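You operate a simulated robot arm through the tools that you are given. There is no shell and no other tool.

Carry out the task below with a simulated two-armed robot. There is one attempt and no reset: what you move stays moved.

## Task
Change the teal lamp's grey bulb for the cream one.
Fine: switch the lamp off first; stand the grey bulb in the rack's blue holder; switch the lamp on after. Where these are worked on the way, their far stop is far enough and under half their travel is too little: switch of the teal lamp.
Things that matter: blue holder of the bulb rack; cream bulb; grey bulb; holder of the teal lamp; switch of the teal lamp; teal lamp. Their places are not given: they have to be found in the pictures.

It is judged by the outcome, as a careful person would: the job done as asked, and still so three seconds after it is handed in. It fails if anything else is knocked over, pushed out of place, dropped, spilled or broken.

## Robot
Two 7-joint arms with two-finger parallel grippers on one trunk that stands fixed in place. Base frame: the origin is at the foot of the trunk, x ahead of it, y to its left, z up. Lengths are in mm, angles in rad, forces in N, time in s.
The left shoulder is at [110, 169, 1467], the right one opposite. With the tool pointing down near the work surface each hand reaches from about 100 to 640 mm from the base axis, measured 20 degrees to its own side. Payload 1.57 kg a hand.
The TCP of each hand is the grasp point between the finger pads, 30 mm short of the fingertips. In the tool frame z runs along the fingers and y along their closing line. The gripper opens to 80 mm. The fingers are 17 mm wide and 12 mm thick; the gripper's body (40 by 82 mm) begins 80 mm behind the TCP.
Orientation is told as [roll, pitch, yaw] about the base's x, y, z axes, in that order, counted from this pose: with the fingers straight down and closing along the base's y, the tool's x points along the base's -x, its y along +y and its z along -z.

## Interface
- The arms move only by the tool servo_tool. It takes "left_series", "right_series" or both (then of equal length, played together; a hand with none holds still); each is a list of rows, each a list of 3 entries, a list of its own where there are three numbers: the gripper command, from -1 (shut) to 1 (fully open), values between in proportion, then the shift along the tool's x, y, z in mm, then the turn, a rotation vector about the tool's x, y, z in rad. In form: [[gripper, [tx, ty, tz], [rx, ry, rz]], ...]. A call has 1 to 20 rows; each row shifts and turns the commanded pose from where the row before left it, along the tool's axes as they then stand. Each row takes 0.2 s and may step no farther than 50 mm and 0.15 rad from the row before; otherwise, or with a gripper value out of range, the whole call is refused. Where a pose cannot be reached the arm comes as near as it can. A force on the tool above 50 N (or 10 N above the force at the start of the call, whichever is more), or a blocked arm, ends the call early, and 0.2 s more pass. The fingers move at their own pace (about 72 mm/s each) and stop on an object; they squeeze with about 39 N. The grip force told is the motor's: it shows also when the fingers shut on nothing. Time passes only in rows, and 0.2 s behind the last, so rows that do not move let the fingers close. It gives the time, the measured TCP pose, the force on the tool (base axes), the opening and the grip force at its end, in the units of the frame above (readings bear some noise), with the torque about the TCP (base axes, N m) and any sound that the robot's microphone picked up.
- Cameras (640 x 400 px; columns grow to the right, rows downward): "scene" is now at [155.4, 8.8, 1649.9]; the picture's right is [0.13, -0.99, 0.00], its down [-0.75, -0.10, -0.65] and it looks along [0.65, 0.08, -0.76] (base axes); focal length 325 px, centre (320, 200). "left" rides on the left gripper at [72, 7, -122] in its tool frame; the picture's right is [-0.09, 1.00, 0.00], its down [-0.84, -0.08, -0.54] and it looks along [-0.54, -0.05, 0.84] (tool axes); focal length 238 px, centre (320, 200). "right" rides on the right gripper at [72, -7, -122] in its tool frame; the picture's right is [0.09, 1.00, 0.00], its down [-0.84, 0.08, -0.54] and it looks along [-0.54, 0.05, 0.84] (tool axes); focal length 238 px, centre (320, 200).
- grab_frame(camera): a new picture of that camera. The clock stands still meanwhile.
- raise_lower(by): slides the trunk up (or, below 0, down) by that many mm; the arms and the scene camera ride with it, the base frame stays. It gives what a move gives, with no picture.
- aim_head(pan, tilt): turns the head with the scene camera to pan (to the left, within 1.501 rad either way) and tilt (down, from -0.506 to 1.204), counted from straight ahead of the robot. It gives what a move gives.
- point_at(camera, pixels): for up to 12 pixels [column, row] of the newest picture of that camera ("zoom" is the newest enlarged one), the place [x, y, z] in the base frame of the surface seen there, good to about 2 mm. The clock stands still meanwhile.
- zoom(camera, box): a new picture of the part [left, top, right, bottom] of that camera's present view, enlarged. The clock stands still meanwhile.
- hand_in(): hands the job in; it is judged then, once.

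Leave the grippers open and the arms clear of the work at the hand-in unless told otherwise.

The tools are called as name(argument=value, ...) on one line, values as JSON. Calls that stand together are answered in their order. servo_tool: Moves the arms, as the interface text tells. Its arguments: {"type":"object","properties":{"left_series":{"type":"array"},"right_series":{"type":"array"}},"required":[]} The other tools are called the same way: raise_lower (by) moves the trunk up or down; aim_head (pan, tilt) turns the head that bears the scene camera; grab_frame (camera) takes a picture; point_at (camera, pixels) gives the place of the surface under pixels of a picture; zoom (camera, box) takes an enlarged picture of a part of a camera's view; hand_in () hands the job in.

At the start:

```text
time: 0.0
left_tool_pos: [624.9, 397.7, 1213.1]
left_orientation: [0.001, 0.0, -0.001]
left_wrist_force: [1.2, 0.4, 0.1]
left_torque: [0.0, 0.02, 0.0]
left_grip_width: 80.0
left_gripper_force: 0.1
right_tool_pos: [689.6, -113.4, 1178.6]
right_orientation: [0.0, 0.001, -0.002]
right_wrist_force: [0.2, 0.0, -0.9]
right_torque: [-0.01, -0.03, -0.02]
right_grip_width: 80.1
right_gripper_force: 0.0
trunk travel left (down, up): [-781.0, 109.0]
head pan, tilt (commanded): [0.129, 0.86]
```

scene: 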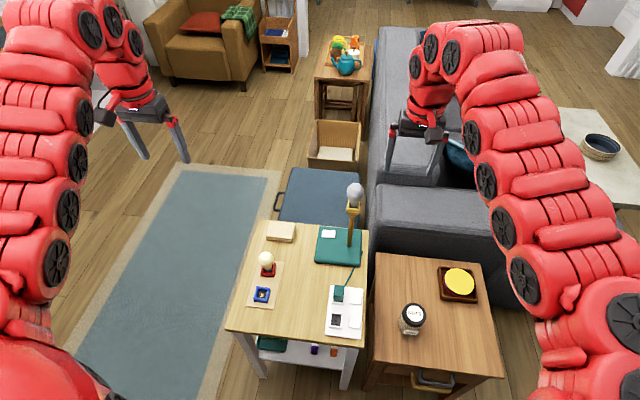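
right: 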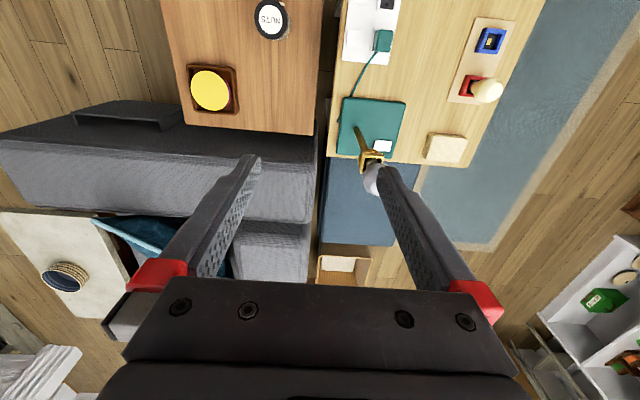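
left: 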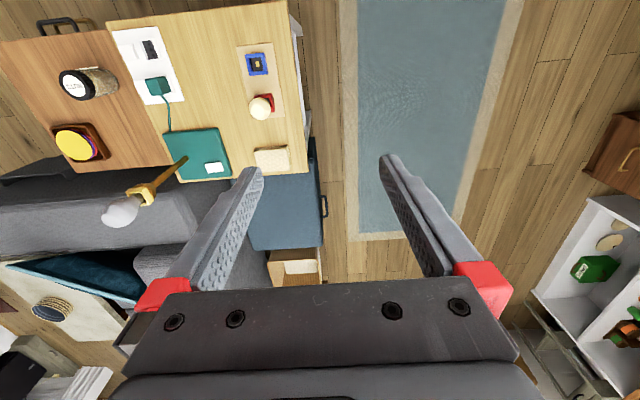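

I see a small table with a teal-based lamp (bulb at about (355,190)), a rack with a cream bulb at (267,262) and a blue holder at (262,294), and a white outlet strip at (345,310). I'll zoom in for details.

zoom(camera="scene", box=[220, 170, 380, 270])

zoom(camera="scene", box=[220, 250, 380, 350])

```text
4.00 times, centred on (300, 220) of scene
```

zoom: 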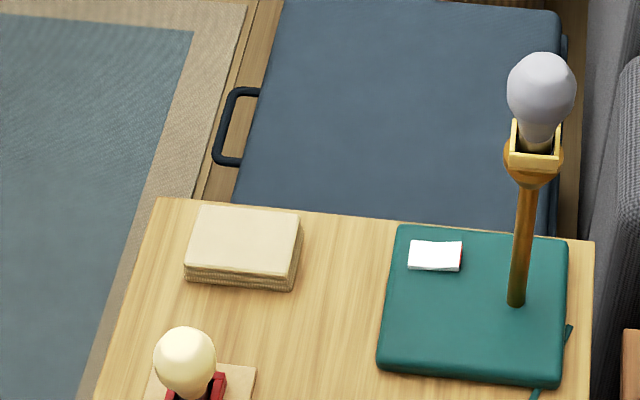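

```text
4.00 times, centred on (300, 300) of scene
```

zoom: 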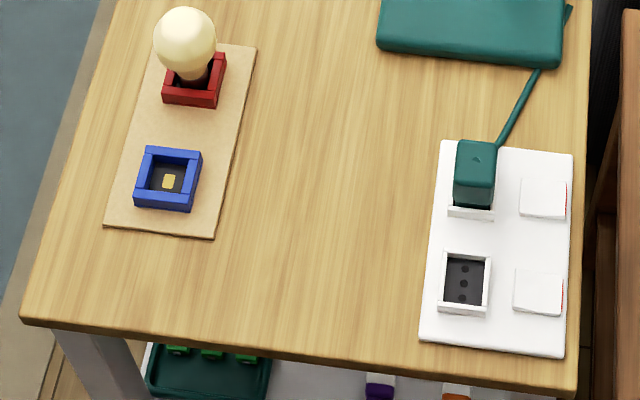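

The lamp base carries a white rocker with a red edge; the outlet strip has two similar rockers. I'll get 3D places of key features from the first part of the view.

point_at(camera="scene", pixels=[[355, 190], [354, 203], [354, 211], [349, 246], [329, 234], [334, 236], [267, 259], [262, 295], [266, 268], [280, 230], [300, 300], [325, 257]])

zoom(camera="scene", box=[312, 222, 344, 242])

```text
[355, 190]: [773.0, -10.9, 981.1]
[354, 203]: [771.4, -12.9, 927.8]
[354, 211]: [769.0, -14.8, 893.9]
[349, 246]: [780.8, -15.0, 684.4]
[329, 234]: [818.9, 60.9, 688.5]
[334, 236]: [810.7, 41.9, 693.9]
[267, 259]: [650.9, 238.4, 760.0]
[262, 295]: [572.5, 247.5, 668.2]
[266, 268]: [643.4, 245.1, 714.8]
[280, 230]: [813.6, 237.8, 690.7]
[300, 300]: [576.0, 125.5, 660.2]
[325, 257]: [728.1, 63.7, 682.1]
```

```text
16.00 times, centred on (328, 232) of scene
```

zoom: 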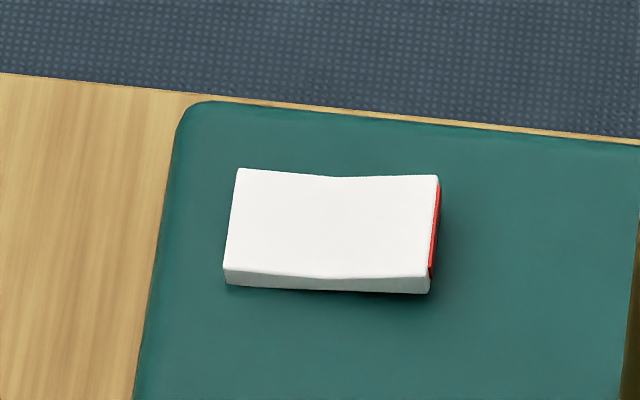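

The lamp's rocker runs along y: its end at y≈61 is lower (z≈688) and its red-edged end at y≈42 is raised (z≈694). Now I'll zoom further on the holders and bulbs.

zoom(camera="scene", box=[338, 178, 370, 218])

zoom(camera="scene", box=[240, 245, 288, 310])

zoom(camera="scene", box=[320, 280, 368, 340])

zoom(camera="left", box=[90, 30, 290, 230])

zoom(camera="right", box=[330, 0, 530, 200])

```text
10.00 times, centred on (354, 198) of scene
```

zoom: 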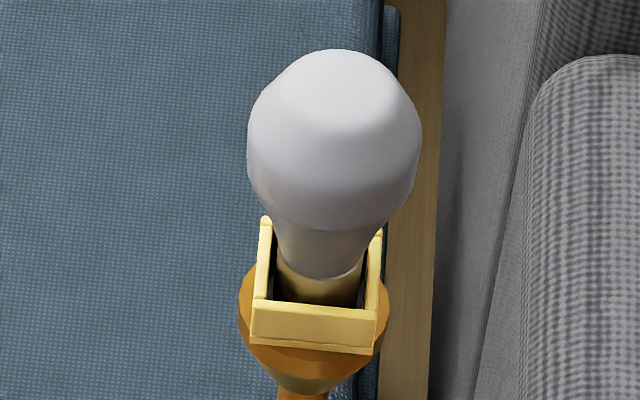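

```text
6.15 times, centred on (264, 278) of scene
```

zoom: 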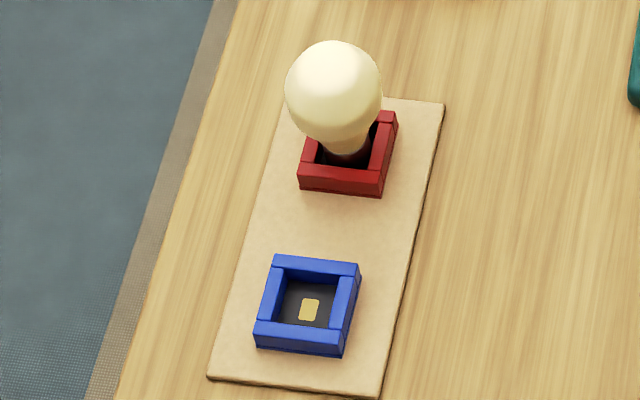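

```text
6.67 times, centred on (344, 310) of scene
```

zoom: 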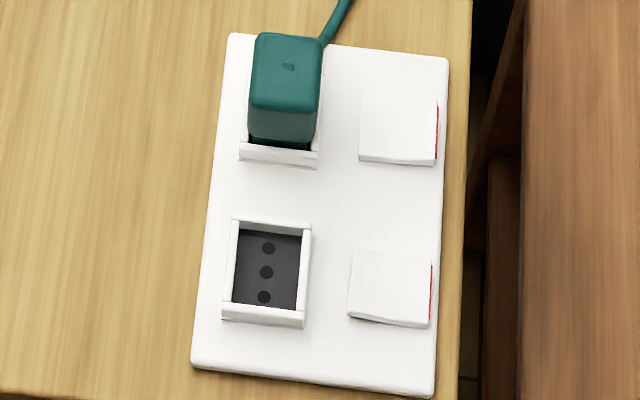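

```text
2.00 times, centred on (190, 130) of left
```

zoom: 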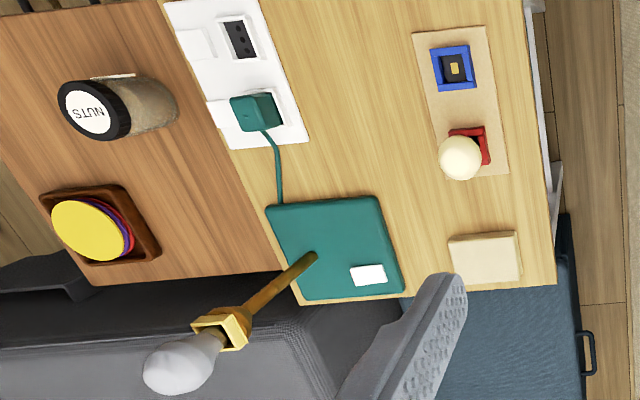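

```text
2.00 times, centred on (430, 100) of right
```

zoom: 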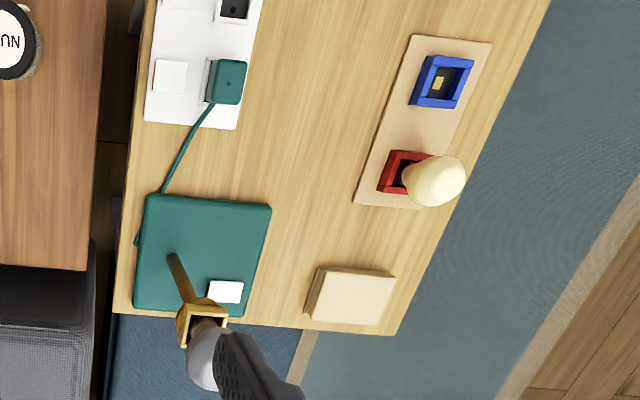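

The holders are open square cups and the bulb stems stand in them. Before moving the trunk I want to know how the arms sit and how high the side table and objects are, so I'll query points on both arms and on the side table.

point_at(camera="scene", pixels=[[600, 320], [570, 230], [540, 150], [520, 90], [480, 45], [430, 70], [45, 340], [50, 255], [70, 130], [90, 30], [130, 80], [600, 370]])

point_at(camera="scene", pixels=[[420, 290], [412, 312], [459, 282], [390, 265], [480, 360], [380, 360], [345, 310], [237, 330], [250, 225], [365, 235], [350, 345], [400, 225]])

```text
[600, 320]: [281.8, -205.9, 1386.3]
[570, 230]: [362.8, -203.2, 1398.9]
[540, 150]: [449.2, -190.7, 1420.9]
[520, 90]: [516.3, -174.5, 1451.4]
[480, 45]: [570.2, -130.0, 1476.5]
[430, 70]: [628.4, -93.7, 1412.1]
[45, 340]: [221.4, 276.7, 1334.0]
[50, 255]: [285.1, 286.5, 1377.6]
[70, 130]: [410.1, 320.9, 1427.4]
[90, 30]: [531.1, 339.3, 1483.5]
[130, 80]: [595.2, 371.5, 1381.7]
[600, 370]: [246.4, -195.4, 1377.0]
```

```text
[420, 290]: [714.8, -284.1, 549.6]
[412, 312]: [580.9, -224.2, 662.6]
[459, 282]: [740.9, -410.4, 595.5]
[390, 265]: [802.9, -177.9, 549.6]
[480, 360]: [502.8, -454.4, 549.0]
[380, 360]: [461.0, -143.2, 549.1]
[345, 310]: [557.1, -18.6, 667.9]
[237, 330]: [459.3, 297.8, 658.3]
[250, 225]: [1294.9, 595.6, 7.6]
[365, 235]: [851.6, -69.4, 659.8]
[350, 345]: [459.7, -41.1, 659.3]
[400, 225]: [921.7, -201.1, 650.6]
```

The arms run roughly level at z≈1400 with hands hanging down. The work table top is at z≈660, the side table at z≈550. I'll first pull the right hand back, up and to its own side so that it stays clear when the trunk goes down.

servo_tool(right_series=[[1, [25, -30, -20], [0, 0, 0]], [1, [25, -30, -20], [0, 0, 0]], [1, [25, -30, -20], [0, 0, 0]], [1, [25, -30, -20], [0, 0, 0]], [1, [25, -30, -20], [0, 0, 0]], [1, [25, -30, -20], [0, 0, 0]], [1, [25, -30, -20], [0, 0, 0]]])

```text
time: 1.6
left_tool_pos: [623.7, 397.0, 1212.9]
left_orientation: [0.0, 0.0, 0.001]
left_wrist_force: [0.2, -0.1, 0.4]
left_torque: [0.01, 0.0, -0.02]
left_grip_width: 80.0
left_gripper_force: 0.1
right_tool_pos: [595.7, -341.6, 1201.9]
right_orientation: [0.002, -0.003, -0.001]
right_wrist_force: [-0.2, 0.3, 0.1]
right_torque: [0.03, 0.0, 0.04]
right_grip_width: 80.0
right_gripper_force: 0.1
right hand out of reach, approached as far as the arm can: row 2, 3, 4, 5, 6, 7
trunk travel left (down, up): [-781.0, 109.0]
head pan, tilt (commanded): [0.129, 0.86]
```

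The right hand stopped at (596,-342,1202), clear of the lamp; it can't go higher, but that's fine. Now I'll lower the trunk by 300 to bring the shoulders nearer to the lamp height; the left hand hangs at y≈397, left of the table edge (y≈298), so nothing is under it.

raise_lower(by=-300)

grab_frame(camera="scene")

grab_frame(camera="left")

grab_frame(camera="right")

```text
time: 4.6
left_tool_pos: [624.8, 397.8, 913.5]
left_orientation: [0.0, -0.001, 0.0]
left_wrist_force: [1.0, -0.1, 0.3]
left_torque: [-0.01, 0.01, 0.01]
left_grip_width: 80.0
left_gripper_force: 0.0
right_tool_pos: [596.6, -339.8, 902.6]
right_orientation: [0.001, -0.001, -0.001]
right_wrist_force: [-0.2, -0.5, -0.6]
right_torque: [0.0, -0.03, 0.02]
right_grip_width: 80.1
right_gripper_force: 0.1
trunk travel left (down, up): [-481.0, 409.0]
head pan, tilt (commanded): [0.129, 0.86]
```

```text
taken
```

scene: 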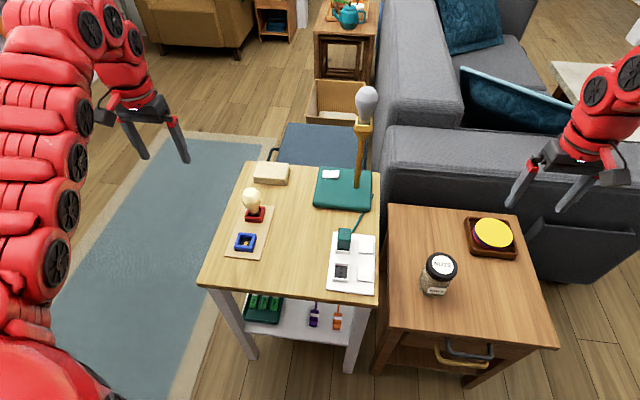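

```text
taken
```

left: 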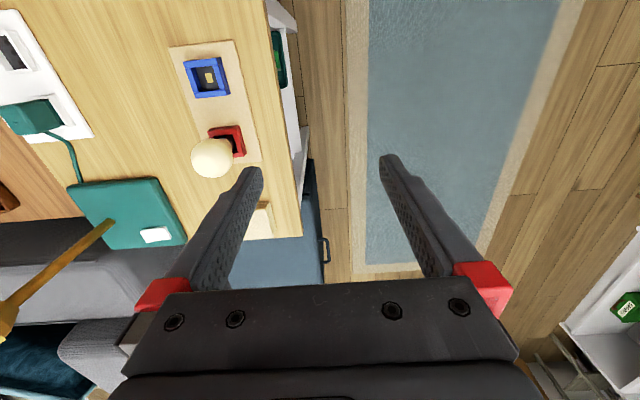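

```text
taken
```

right: 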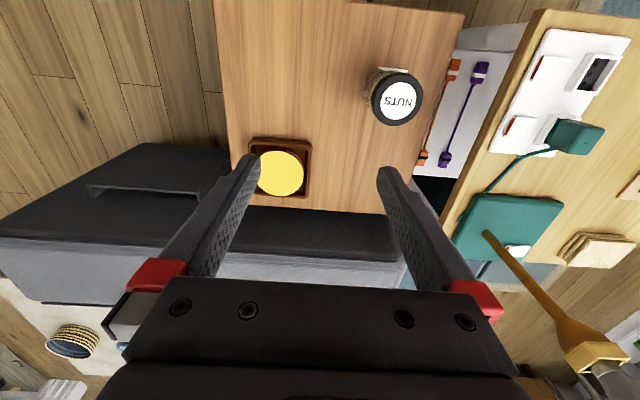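

The scene camera now looks from lower. I'll zoom on the lamp head, the rack and the switch to measure them.

zoom(camera="scene", box=[347, 80, 387, 140])

point_at(camera="scene", pixels=[[367, 88], [367, 100], [357, 100], [376, 100], [366, 113], [366, 120], [364, 127], [356, 120], [373, 122], [364, 131], [360, 170], [357, 186]])

zoom(camera="scene", box=[220, 180, 284, 264])

zoom(camera="scene", box=[312, 163, 348, 185])

point_at(camera="zoom", pixels=[[200, 200], [260, 200], [320, 200], [380, 200], [440, 200], [300, 150], [300, 250], [150, 200], [480, 200], [100, 100]])

```text
6.67 times, centred on (367, 110) of scene
```

zoom: 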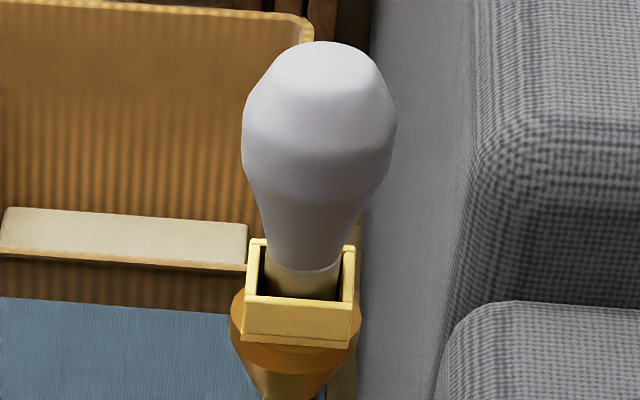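

```text
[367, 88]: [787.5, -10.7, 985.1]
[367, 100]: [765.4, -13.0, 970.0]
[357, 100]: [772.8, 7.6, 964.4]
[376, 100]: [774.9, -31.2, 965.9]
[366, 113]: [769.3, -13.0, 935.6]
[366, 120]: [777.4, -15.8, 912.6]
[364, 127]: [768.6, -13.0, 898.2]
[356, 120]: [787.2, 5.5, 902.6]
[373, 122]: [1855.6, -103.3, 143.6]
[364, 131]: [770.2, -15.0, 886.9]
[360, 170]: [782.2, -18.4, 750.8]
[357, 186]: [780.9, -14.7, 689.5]
```

```text
4.76 times, centred on (252, 222) of scene
```

zoom: 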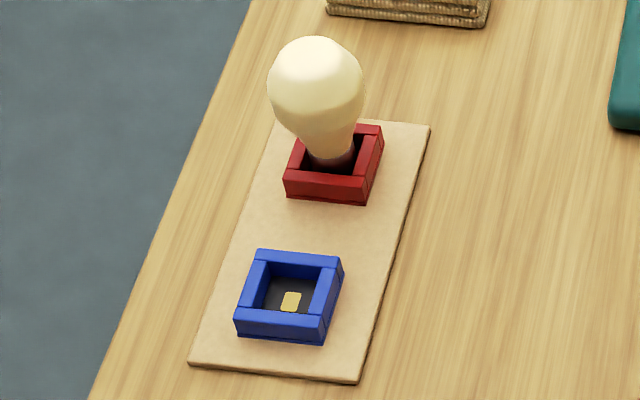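

```text
16.00 times, centred on (330, 174) of scene
```

zoom: 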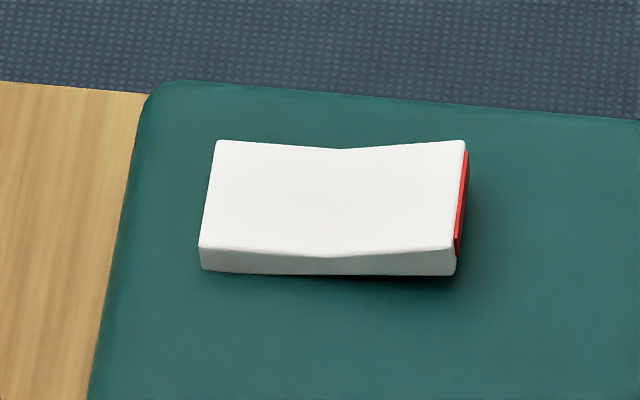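

```text
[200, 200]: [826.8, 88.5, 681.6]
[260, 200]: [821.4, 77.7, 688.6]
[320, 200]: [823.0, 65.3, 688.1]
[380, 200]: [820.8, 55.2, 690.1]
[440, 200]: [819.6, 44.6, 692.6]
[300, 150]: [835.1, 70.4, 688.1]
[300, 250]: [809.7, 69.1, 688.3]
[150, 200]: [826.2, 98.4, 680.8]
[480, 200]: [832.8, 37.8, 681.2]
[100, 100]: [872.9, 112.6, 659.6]
```

I read: rocker about x 808–835, y 40–88, its raised red-edged end at y≈45, z≈693, and lamp base top z≈681. Lamp bulb about 50 mm wide centred near (788,-12), widest at z≈965. Next: shut the left gripper and tilt the left hand in place (fingers pointing forward and a little to the right) to get the reach for pressing the switch.

servo_tool(left_series=[[-1, [0, 0, 0], [0, -0.125, 0]], [-1, [0, 0, 0], [0, -0.125, 0]], [-1, [0, 0, 0], [0, -0.125, 0]], [-1, [0, 0, 0], [0, -0.125, 0]], [-1, [0, 0, 0], [0.1, 0, 0]], [-1, [0, 0, 0], [0.1, 0, 0]], [-1, [0, 0, 0], [0, 0, 0]]])

```text
time: 6.2
left_tool_pos: [639.9, 445.3, 887.9]
left_orientation: [-0.202, -0.499, -0.003]
left_wrist_force: [0.0, 0.3, -0.1]
left_torque: [-0.04, 0.02, 0.01]
left_grip_width: 0.0
left_gripper_force: 21.8
left hand out of reach, approached as far as the arm can: row 3
right_tool_pos: [595.0, -340.8, 903.1]
right_orientation: [0.001, -0.001, -0.003]
right_wrist_force: [-0.4, 0.0, 0.2]
right_torque: [0.02, 0.04, -0.04]
right_grip_width: 80.1
right_gripper_force: 0.1
trunk travel left (down, up): [-481.0, 409.0]
head pan, tilt (commanded): [0.129, 0.86]
```

The hand took the tilt [-0.2,-0.5,0] and sits at (640,445,888). Next I move it over the table to about (740,150,880), which passes well above the cream bulb (top ≈790).

servo_tool(left_series=[[-1, [-12, -39.7, 16.1], [0, 0, 0]], [-1, [-12, -39.7, 16.1], [0, 0, 0]], [-1, [-12, -39.7, 16.1], [0, 0, 0]], [-1, [-12, -39.7, 16.1], [0, 0, 0]], [-1, [-12, -39.7, 16.1], [0, 0, 0]], [-1, [-12, -39.7, 16.1], [0, 0, 0]], [-1, [-12, -39.7, 16.1], [0, 0, 0]]])

grab_frame(camera="scene")

grab_frame(camera="left")

```text
time: 7.8
left_tool_pos: [739.6, 149.1, 879.2]
left_orientation: [-0.199, -0.499, -0.001]
left_wrist_force: [0.2, 0.2, -0.5]
left_torque: [0.01, -0.01, 0.0]
left_grip_width: 0.1
left_gripper_force: 21.4
right_tool_pos: [596.1, -341.6, 902.1]
right_orientation: [0.001, -0.001, -0.002]
right_wrist_force: [-0.4, 0.9, -0.5]
right_torque: [0.02, 0.01, 0.02]
right_grip_width: 79.9
right_gripper_force: 0.1
trunk travel left (down, up): [-481.0, 409.0]
head pan, tilt (commanded): [0.129, 0.86]
```

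```text
taken
```

scene: 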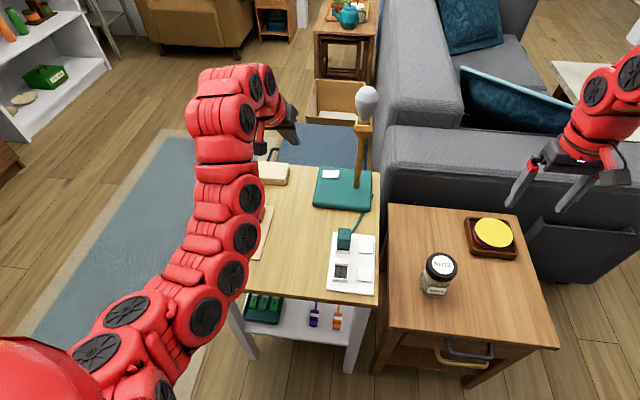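

```text
taken
```

left: 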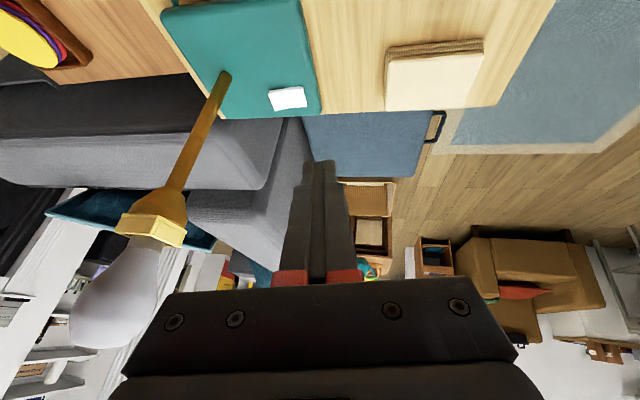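

The left hand is above and left of the lamp base. In the left picture the white switch is at (287,98) and the closed fingertips near (318,165). Next I approach to about 20 mm above the raised end of the switch.

servo_tool(left_series=[[-1, [1.3, -13.3, 34.1], [0, 0, 0]], [-1, [1.3, -13.3, 34.1], [0, 0, 0]], [-1, [1.3, -13.3, 34.1], [0, 0, 0]], [-1, [1.3, -13.3, 34.1], [0, 0, 0]], [-1, [1.3, -13.3, 34.1], [0, 0, 0]]])

grab_frame(camera="left")

zoom(camera="scene", box=[290, 80, 390, 220])

```text
time: 9.0
left_tool_pos: [807.5, 50.9, 743.0]
left_orientation: [-0.198, -0.499, -0.001]
left_wrist_force: [-0.2, -0.5, -0.6]
left_torque: [0.03, 0.04, -0.01]
left_grip_width: 0.0
left_gripper_force: 21.5
right_tool_pos: [596.8, -340.9, 902.7]
right_orientation: [0.0, 0.0, -0.002]
right_wrist_force: [0.6, 0.3, 0.0]
right_torque: [0.0, -0.02, 0.0]
right_grip_width: 80.3
right_gripper_force: 0.0
trunk travel left (down, up): [-481.0, 409.0]
head pan, tilt (commanded): [0.129, 0.86]
```

```text
taken
```

left: 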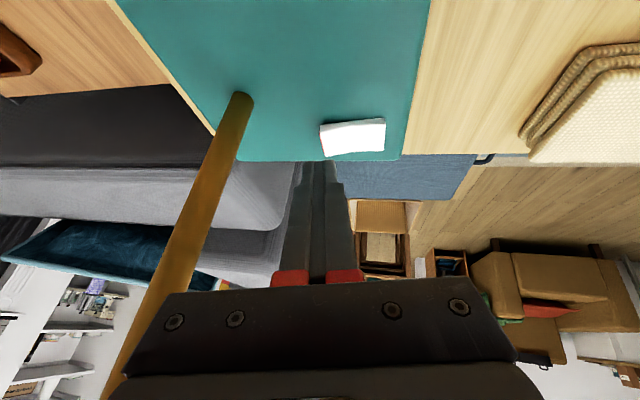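

```text
2.86 times, centred on (340, 150) of scene
```

zoom: 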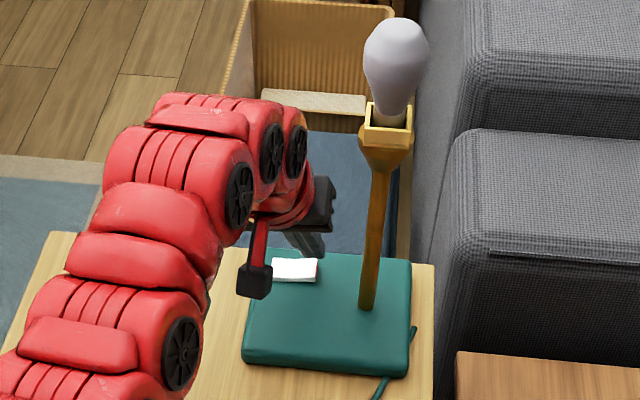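

The fingertips hover near the switch. I'll check positions of the rocker and the fingertip in the left picture.

zoom(camera="left", box=[270, 100, 410, 190])

point_at(camera="left", pixels=[[325, 130], [380, 125], [352, 132], [352, 150], [328, 150], [313, 165], [330, 163], [310, 120]])

```text
4.44 times, centred on (340, 145) of left
```

zoom: 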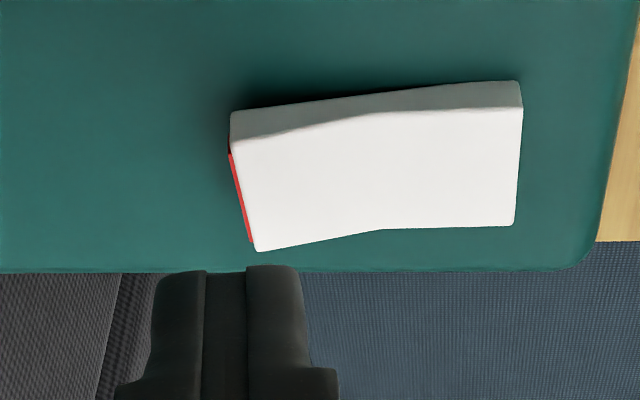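

```text
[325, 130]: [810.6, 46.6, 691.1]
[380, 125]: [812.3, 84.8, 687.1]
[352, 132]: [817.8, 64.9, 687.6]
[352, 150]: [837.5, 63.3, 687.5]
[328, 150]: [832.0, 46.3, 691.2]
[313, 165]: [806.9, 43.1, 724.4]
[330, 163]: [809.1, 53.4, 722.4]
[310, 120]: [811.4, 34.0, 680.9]
```

Rocker surface reads z≈691 at its red (−y) end and ≈687 at the other; the tip is about 20 mm above. I descend straight down in small rows, watching force and sound.

servo_tool(left_series=[[-1, [1.44, 3.46, 1.98], [0, 0, 0]], [-1, [1.44, 0.52, 2.58], [0, 0, 0]], [-1, [1.44, 0.52, 2.58], [0, 0, 0]], [-1, [1.44, 0.52, 2.58], [0, 0, 0]], [-1, [1.44, 0.52, 2.58], [0, 0, 0]]])

zoom(camera="left", box=[270, 100, 410, 190])

```text
time: 10.2
left_tool_pos: [806.9, 54.4, 726.4]
left_orientation: [-0.2, -0.499, 0.0]
left_wrist_force: [0.3, 0.0, 0.1]
left_torque: [0.0, 0.0, -0.01]
left_grip_width: 0.2
left_gripper_force: 21.6
right_tool_pos: [595.1, -340.9, 902.7]
right_orientation: [0.0, 0.002, -0.002]
right_wrist_force: [0.3, 0.9, -0.8]
right_torque: [0.0, -0.02, -0.01]
right_grip_width: 80.1
right_gripper_force: 0.1
trunk travel left (down, up): [-481.0, 409.0]
head pan, tilt (commanded): [0.129, 0.86]
```

```text
4.44 times, centred on (340, 145) of left
```

zoom: 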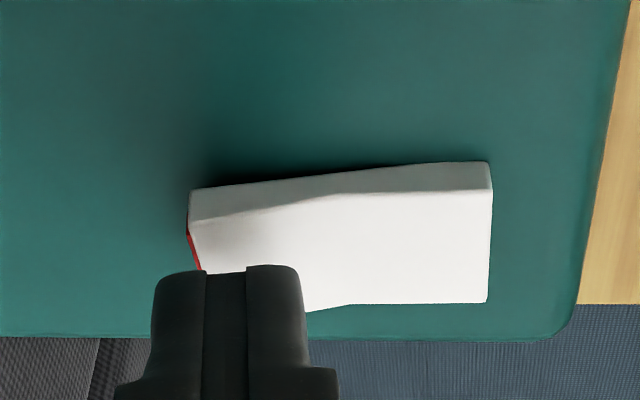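

No contact yet (tip about 695–700). I continue down in 1.5 mm rows.

servo_tool(left_series=[[-1, [0.72, 0.26, 1.29], [0, 0, 0]], [-1, [0.72, 0.26, 1.29], [0, 0, 0]], [-1, [0.72, 0.26, 1.29], [0, 0, 0]], [-1, [0.72, 0.26, 1.29], [0, 0, 0]]])

zoom(camera="left", box=[270, 100, 410, 190])

```text
time: 11.2
left_tool_pos: [808.0, 54.1, 721.0]
left_orientation: [-0.203, -0.5, -0.001]
left_wrist_force: [0.4, -0.3, 6.2]
left_torque: [0.01, -0.08, 0.0]
left_grip_width: 0.3
left_gripper_force: 21.2
right_tool_pos: [594.6, -340.0, 902.1]
right_orientation: [0.002, -0.001, -0.002]
right_wrist_force: [0.4, 0.4, -0.1]
right_torque: [0.03, 0.0, -0.01]
right_grip_width: 80.1
right_gripper_force: 0.1
trunk travel left (down, up): [-481.0, 409.0]
head pan, tilt (commanded): [0.129, 0.86]
```

```text
4.44 times, centred on (340, 145) of left
```

zoom: 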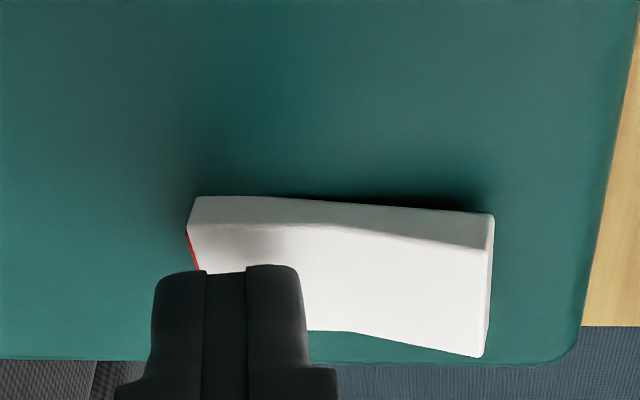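

The rocker has tipped over: its +y end now stands up, at 6 N. I press 2 mm further to make sure it reaches its far stop.

servo_tool(left_series=[[-1, [0.48, 0.17, 0.86], [0, 0, 0]], [-1, [0.48, 0.17, 0.86], [0, 0, 0]], [-1, [0, 0, 0], [0, 0, 0]]])

zoom(camera="left", box=[270, 100, 410, 190])

```text
time: 12.0
left_tool_pos: [807.0, 53.7, 721.4]
left_orientation: [-0.202, -0.501, 0.0]
left_wrist_force: [-4.8, -1.2, 13.8]
left_torque: [-0.03, 0.06, 0.02]
left_grip_width: 0.1
left_gripper_force: 21.3
right_tool_pos: [593.0, -341.6, 904.2]
right_orientation: [0.001, -0.004, -0.001]
right_wrist_force: [0.0, -0.2, -1.1]
right_torque: [-0.02, -0.02, 0.0]
right_grip_width: 80.4
right_gripper_force: 0.1
trunk travel left (down, up): [-481.0, 409.0]
head pan, tilt (commanded): [0.129, 0.86]
```

```text
4.44 times, centred on (340, 145) of left
```

zoom: 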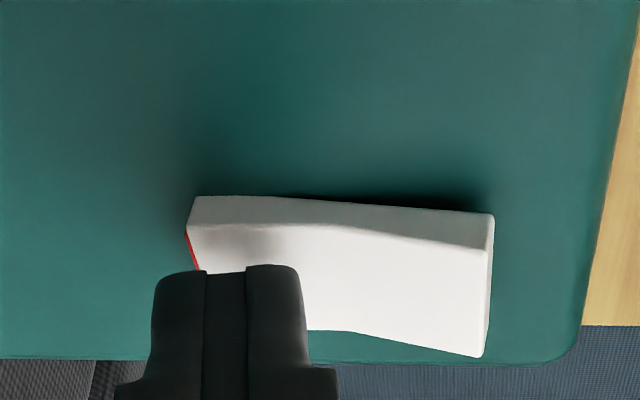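

The rocker is at its stop (13.8 N, no more travel). I lift straight up 60 mm and look at the switch and the lamp.

servo_tool(left_series=[[-1, [-4.8, -1.74, -8.6], [0, 0, 0]], [-1, [-9.6, -3.5, -17.2], [0, 0, 0]], [-1, [-14.4, -5.2, -25.8], [0, 0, 0]]])

grab_frame(camera="left")

zoom(camera="scene", box=[290, 80, 390, 220])

```text
time: 12.8
left_tool_pos: [808.2, 54.5, 778.8]
left_orientation: [-0.199, -0.498, -0.001]
left_wrist_force: [0.1, 0.0, -0.1]
left_torque: [0.01, 0.0, 0.01]
left_grip_width: 0.0
left_gripper_force: 21.3
right_tool_pos: [596.6, -339.1, 902.7]
right_orientation: [0.0, -0.003, -0.003]
right_wrist_force: [-0.4, 0.6, -0.2]
right_torque: [-0.05, -0.03, 0.02]
right_grip_width: 80.1
right_gripper_force: 0.1
trunk travel left (down, up): [-481.0, 409.0]
head pan, tilt (commanded): [0.129, 0.86]
```

```text
taken
```

left: 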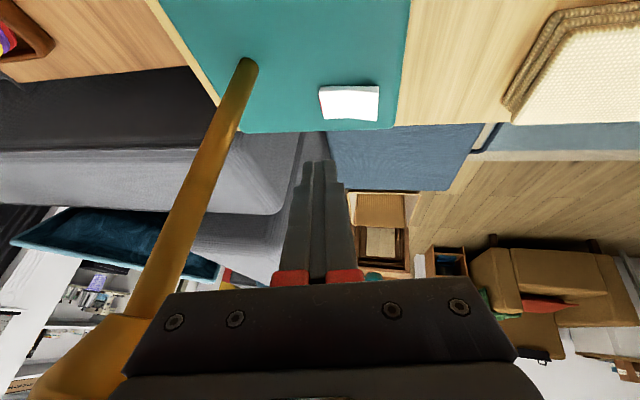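

```text
2.86 times, centred on (340, 150) of scene
```

zoom: 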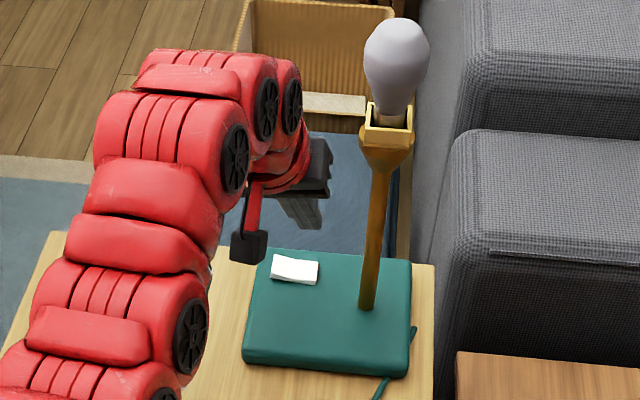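

The rocker stays tipped (red end down), the bulb stays unlit. I'll verify the rocker heights.

zoom(camera="left", box=[300, 70, 400, 140])

point_at(camera="left", pixels=[[326, 103], [350, 103], [374, 103], [372, 115], [330, 112]])

```text
5.71 times, centred on (350, 105) of left
```

zoom: 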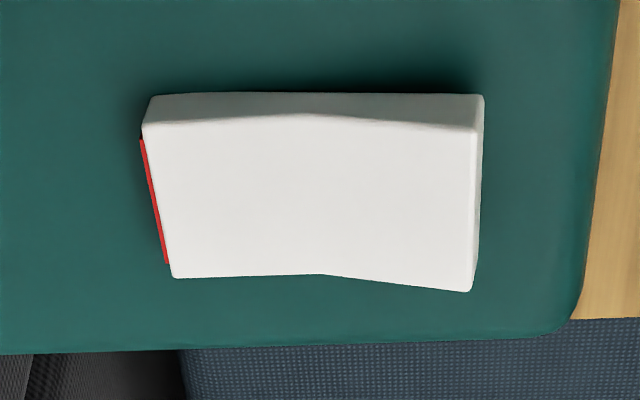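

```text
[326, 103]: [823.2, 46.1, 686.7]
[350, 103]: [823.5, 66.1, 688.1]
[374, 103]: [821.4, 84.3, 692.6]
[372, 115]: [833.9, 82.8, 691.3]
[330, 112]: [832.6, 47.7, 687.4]
```

The switch is thrown: red end 686.7, other end 692.6. Next, the grey bulb: I back the left hand off along its fingers to about (650,100,900), straighten the roll, rise to about (660,40,1080) and open the gripper.

servo_tool(left_series=[[-1, [16.2, 1.8, -37.5], [0, 0, 0]], [-1, [16.2, 1.8, -37.5], [0, 0, 0]], [-1, [16.2, 1.8, -37.5], [0, 0, 0]], [-1, [16.2, 1.8, -37.5], [0, 0, 0]], [-1, [16.2, 1.8, -37.5], [0, 0, 0]], [-1, [0, 0, 0], [-0.1, 0, 0]], [-1, [0, 0, 0], [-0.1, 0, 0]], [1, [-19, -12, -30.6], [0, 0, 0]], [1, [-19, -12, -30.6], [0, 0, 0]], [1, [-19, -12, -30.6], [0, 0, 0]], [1, [-19, -12, -30.6], [0, 0, 0]], [1, [-19, -12, -30.6], [0, 0, 0]]])

grab_frame(camera="left")

grab_frame(camera="scene")

```text
time: 15.4
left_tool_pos: [714.2, 26.0, 1047.8]
left_orientation: [0.002, -0.502, 0.002]
left_wrist_force: [-0.5, -0.9, -0.5]
left_torque: [0.02, 0.0, -0.01]
left_grip_width: 80.1
left_gripper_force: 0.1
left hand out of reach, approached as far as the arm can: row 4, 5, 8, 9
right_tool_pos: [594.4, -341.1, 901.9]
right_orientation: [0.003, -0.001, -0.001]
right_wrist_force: [-0.2, -0.3, -0.6]
right_torque: [-0.03, -0.03, 0.02]
right_grip_width: 79.8
right_gripper_force: 0.0
trunk travel left (down, up): [-481.0, 409.0]
head pan, tilt (commanded): [0.129, 0.86]
```

```text
taken
```

left: 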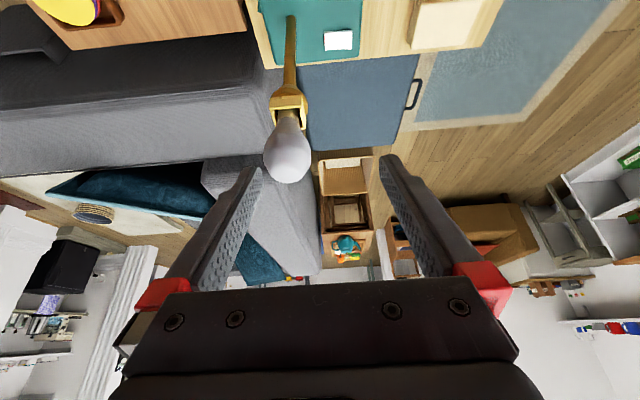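

```text
taken
```

scene: 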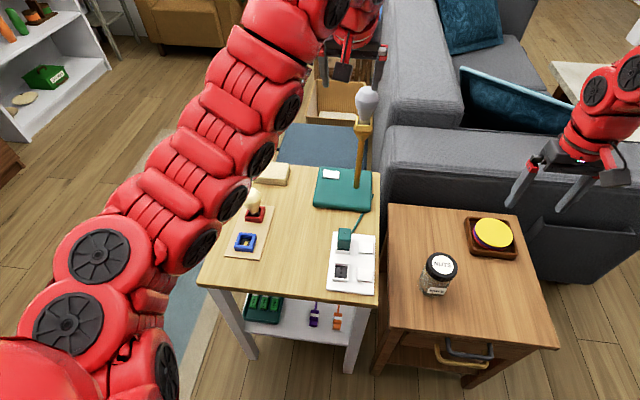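

The hand is at (714,26,1048), tilted −0.5 in pitch, open. Bulb appears at (288,150) in the left picture. I'll measure the bulb and the holder closely.

zoom(camera="left", box=[248, 75, 328, 195])

point_at(camera="left", pixels=[[288, 160], [288, 175], [270, 155], [305, 155], [288, 140], [288, 120], [288, 106], [275, 103], [303, 100], [289, 92]])

```text
3.33 times, centred on (288, 135) of left
```

zoom: 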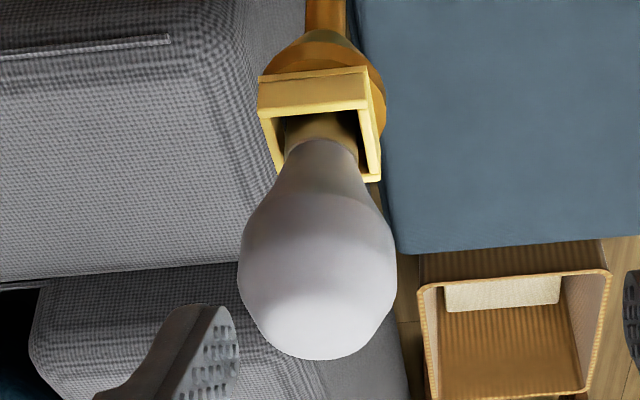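

```text
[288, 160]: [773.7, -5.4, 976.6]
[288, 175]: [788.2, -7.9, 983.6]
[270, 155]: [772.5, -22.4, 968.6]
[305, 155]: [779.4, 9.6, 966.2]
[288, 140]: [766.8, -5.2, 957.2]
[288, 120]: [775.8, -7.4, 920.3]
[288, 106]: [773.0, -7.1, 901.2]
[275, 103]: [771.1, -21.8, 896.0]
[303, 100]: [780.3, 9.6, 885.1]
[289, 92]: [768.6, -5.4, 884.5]
```

I estimate the bulb axis at about (788,-11), widest (≈50 mm) at z≈963, holder top z≈903. I move to a pre-grasp 100 mm back along the finger direction and look again to centre it between the fingers.

servo_tool(left_series=[[1, [-12.1, -18.5, 4.9], [0, 0, 0]], [1, [-12.1, -18.5, 4.9], [0, 0, 0]], [1, [0, 0, 0], [0, 0, 0]]])

grab_frame(camera="left")

zoom(camera="left", box=[240, 70, 400, 210])

```text
time: 16.2
left_tool_pos: [743.0, -9.2, 1048.6]
left_orientation: [0.001, -0.501, 0.0]
left_wrist_force: [-0.8, -0.1, 0.8]
left_torque: [0.0, -0.01, -0.02]
left_grip_width: 79.9
left_gripper_force: 0.1
right_tool_pos: [596.3, -339.4, 903.5]
right_orientation: [-0.001, -0.002, -0.002]
right_wrist_force: [0.8, 0.1, -0.3]
right_torque: [-0.01, -0.02, -0.03]
right_grip_width: 80.0
right_gripper_force: 0.1
trunk travel left (down, up): [-481.0, 409.0]
head pan, tilt (commanded): [0.129, 0.86]
```

```text
taken
```

left: 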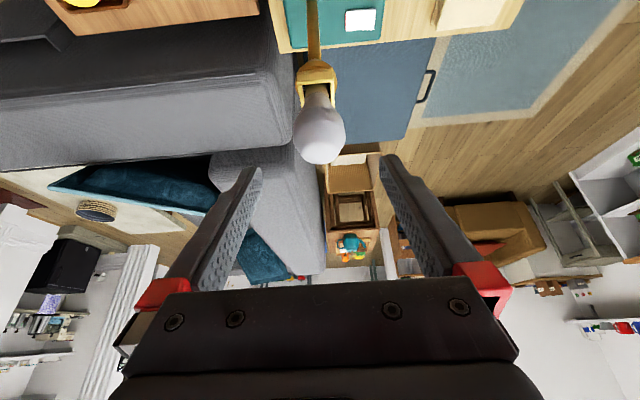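

```text
2.86 times, centred on (320, 140) of left
```

zoom: 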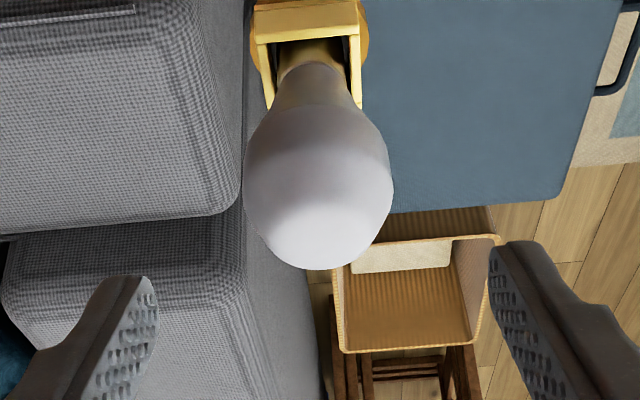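

The bulb's silhouette is centred at column ≈319.5, and the tool's mid-plane at that depth is at ≈319.3, so it's centred. I advance 97 mm along the fingers to put the TCP at the bulb's widest point, gripper open.

servo_tool(left_series=[[1, [0.5, 0, 32.2], [0, 0, 0]], [1, [0.5, 0, 32.2], [0, 0, 0]], [1, [0.5, 0, 32.2], [0, 0, 0]], [1, [0, 0, 0], [0, 0, 0]]])

grab_frame(camera="left")

zoom(camera="scene", box=[320, 40, 410, 150])

```text
time: 17.2
left_tool_pos: [786.2, -9.2, 962.2]
left_orientation: [-0.001, -0.501, -0.001]
left_wrist_force: [-0.4, -0.4, -0.5]
left_torque: [-0.01, -0.01, 0.02]
left_grip_width: 80.1
left_gripper_force: 0.0
right_tool_pos: [595.6, -340.1, 902.9]
right_orientation: [0.001, 0.0, -0.003]
right_wrist_force: [-0.8, -0.9, -0.7]
right_torque: [0.02, -0.03, 0.0]
right_grip_width: 80.1
right_gripper_force: 0.2
trunk travel left (down, up): [-481.0, 409.0]
head pan, tilt (commanded): [0.129, 0.86]
```

```text
taken
```

left: 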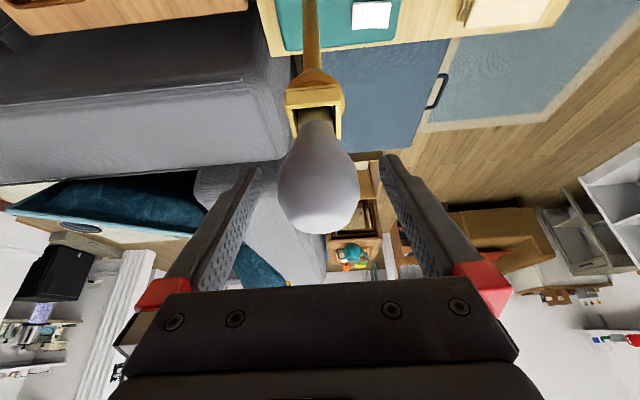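

```text
3.64 times, centred on (365, 95) of scene
```

zoom: 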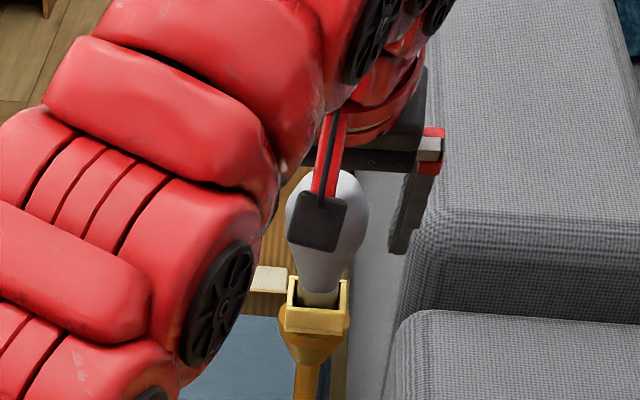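

TCP projects at about (319,192), which is right at the bulb's widest. I close the gripper on the bulb.

servo_tool(left_series=[[0.4, [0, 0, 0], [0, 0, 0]], [-1, [0, 0, 0], [0, 0, 0]], [-1, [0, 0, 0], [0, 0, 0]], [-1, [0, 0, 0], [0, 0, 0]]])

grab_frame(camera="left")

```text
time: 18.2
left_tool_pos: [786.9, -9.5, 961.0]
left_orientation: [0.001, -0.499, -0.001]
left_wrist_force: [1.5, -3.0, 0.3]
left_torque: [-0.18, -0.05, -0.1]
left_grip_width: 45.8
left_gripper_force: 39.4
right_tool_pos: [595.5, -341.2, 902.0]
right_orientation: [-0.001, 0.001, -0.002]
right_wrist_force: [0.4, 0.8, 0.3]
right_torque: [0.01, 0.02, 0.0]
right_grip_width: 80.3
right_gripper_force: 0.2
trunk travel left (down, up): [-481.0, 409.0]
head pan, tilt (commanded): [0.129, 0.86]
```

```text
taken
```

left: 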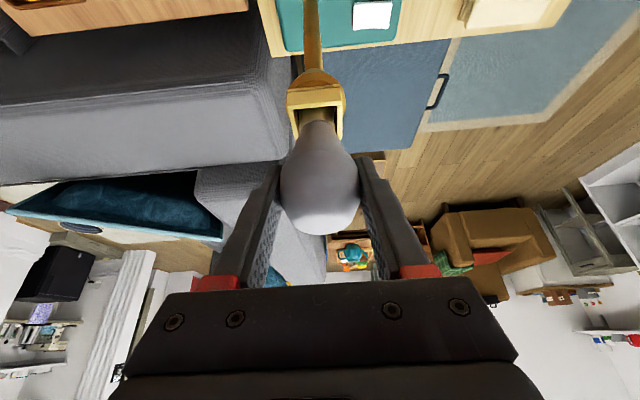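

Gripped at 45.8 mm. I lift straight up, slowly at first, and watch the force.

servo_tool(left_series=[[-1, [-0.96, 0, -1.76], [0, 0, 0]], [-1, [-0.96, 0, -1.76], [0, 0, 0]], [-1, [-1.92, 0, -3.51], [0, 0, 0]], [-1, [-1.92, 0, -3.51], [0, 0, 0]]])

grab_frame(camera="left")

```text
time: 19.2
left_tool_pos: [787.3, -9.0, 973.6]
left_orientation: [-0.001, -0.5, -0.001]
left_wrist_force: [-0.5, -0.1, -1.4]
left_torque: [0.0, 0.01, 0.0]
left_grip_width: 45.6
left_gripper_force: 39.0
right_tool_pos: [595.1, -341.0, 901.8]
right_orientation: [0.001, 0.001, -0.001]
right_wrist_force: [0.1, 0.2, -0.1]
right_torque: [0.0, 0.02, 0.0]
right_grip_width: 80.2
right_gripper_force: 0.0
trunk travel left (down, up): [-481.0, 409.0]
head pan, tilt (commanded): [0.129, 0.86]
```

```text
taken
```

left: 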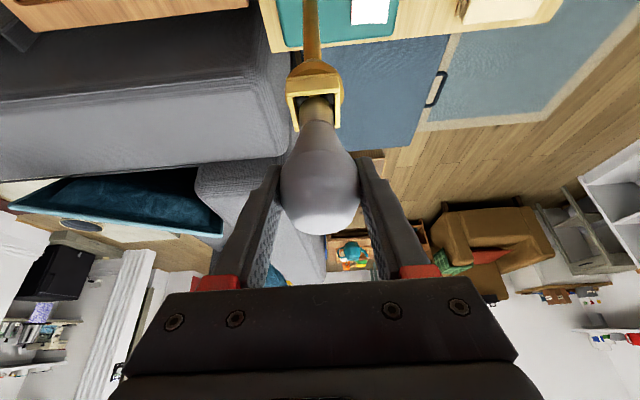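

It comes up freely (only weight). I lift another 50 mm.

servo_tool(left_series=[[-1, [-9.6, 0, -17.6], [0, 0, 0]], [-1, [-9.6, 0, -17.6], [0, 0, 0]], [-1, [-4.8, 0, -8.8], [0, 0, 0]]])

grab_frame(camera="left")

zoom(camera="left", box=[250, 30, 390, 240])

zoom(camera="scene", box=[320, 40, 410, 150])

```text
time: 20.0
left_tool_pos: [783.6, -9.3, 1019.8]
left_orientation: [0.0, -0.499, 0.002]
left_wrist_force: [0.0, -0.8, -0.2]
left_torque: [0.01, 0.03, 0.0]
left_grip_width: 45.7
left_gripper_force: 39.5
left hand out of reach, approached as far as the arm can: row 3
right_tool_pos: [595.7, -340.0, 902.4]
right_orientation: [0.0, 0.0, 0.0]
right_wrist_force: [-0.5, -0.2, -0.8]
right_torque: [0.0, -0.02, 0.03]
right_grip_width: 80.0
right_gripper_force: 0.1
trunk travel left (down, up): [-481.0, 409.0]
head pan, tilt (commanded): [0.129, 0.86]
```

```text
taken
```

left: 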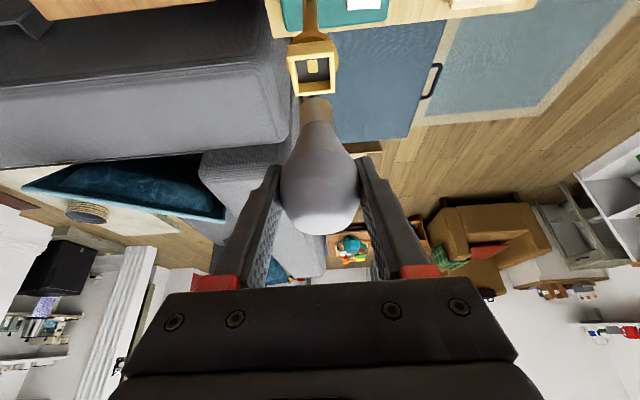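

```text
1.90 times, centred on (320, 135) of left
```

zoom: 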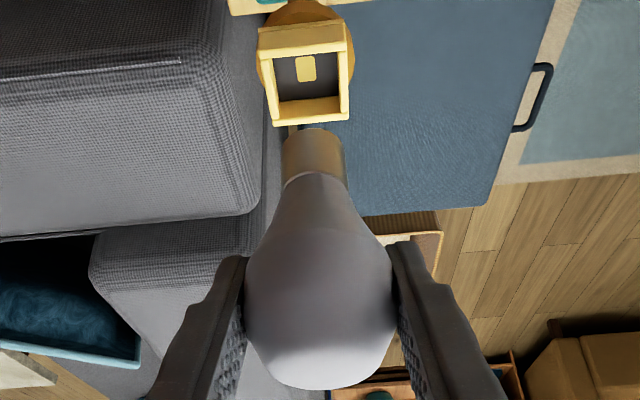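

```text
3.64 times, centred on (365, 95) of scene
```

zoom: 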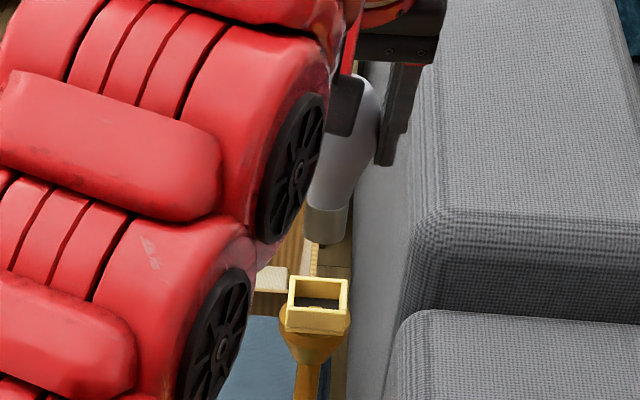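

The grey bulb is out; it has a brass cap. While the lamp's holder is empty and visible, I measure its rim.

zoom(camera="left", box=[280, 30, 350, 105])

point_at(camera="zoom", pixels=[[200, 100], [320, 95], [440, 90], [215, 200], [430, 200], [235, 330], [330, 325], [425, 315], [290, 170], [320, 250], [370, 250], [280, 250]])

```text
5.33 times, centred on (315, 68) of left
```

zoom: 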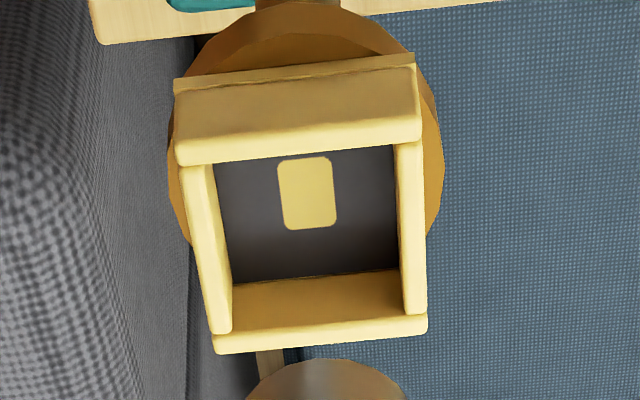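

```text
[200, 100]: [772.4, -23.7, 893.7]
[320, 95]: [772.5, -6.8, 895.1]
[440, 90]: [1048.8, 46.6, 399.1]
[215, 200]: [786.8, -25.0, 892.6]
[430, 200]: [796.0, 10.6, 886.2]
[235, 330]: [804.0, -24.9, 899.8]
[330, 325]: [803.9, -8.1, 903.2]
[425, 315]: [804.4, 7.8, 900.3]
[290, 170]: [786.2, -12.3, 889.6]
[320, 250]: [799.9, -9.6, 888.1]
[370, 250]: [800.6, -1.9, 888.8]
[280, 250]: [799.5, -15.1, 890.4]
```

The lamp cavity: floor z≈889, rim z≈902, centre about (788,-9). The bulb's bottom is therefore ≈72 mm below the TCP. For reaching the rack, the arm needs a higher shoulder, so I raise the trunk by 260 (the hand and bulb go straight up with it).

raise_lower(by=260)

grab_frame(camera="scene")

```text
time: 22.7
left_tool_pos: [786.0, -10.4, 1279.4]
left_orientation: [0.002, -0.501, 0.0]
left_wrist_force: [0.3, -0.7, 0.2]
left_torque: [0.04, -0.02, -0.01]
left_grip_width: 45.7
left_gripper_force: 39.1
right_tool_pos: [595.5, -340.4, 1161.9]
right_orientation: [0.0, -0.002, -0.001]
right_wrist_force: [0.3, 0.2, -0.1]
right_torque: [0.01, 0.01, -0.01]
right_grip_width: 80.0
right_gripper_force: 0.1
trunk travel left (down, up): [-741.0, 149.0]
head pan, tilt (commanded): [0.129, 0.86]
```

```text
taken
```

scene: 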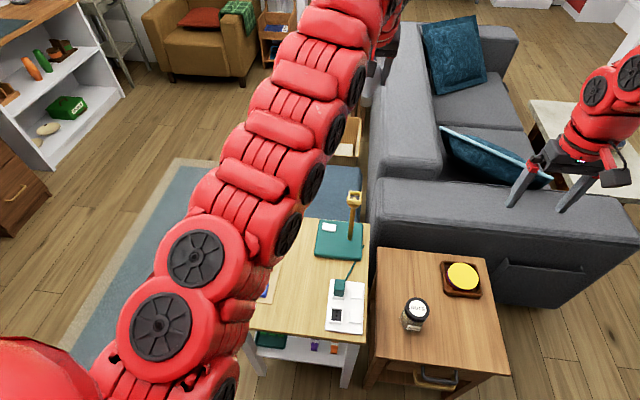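

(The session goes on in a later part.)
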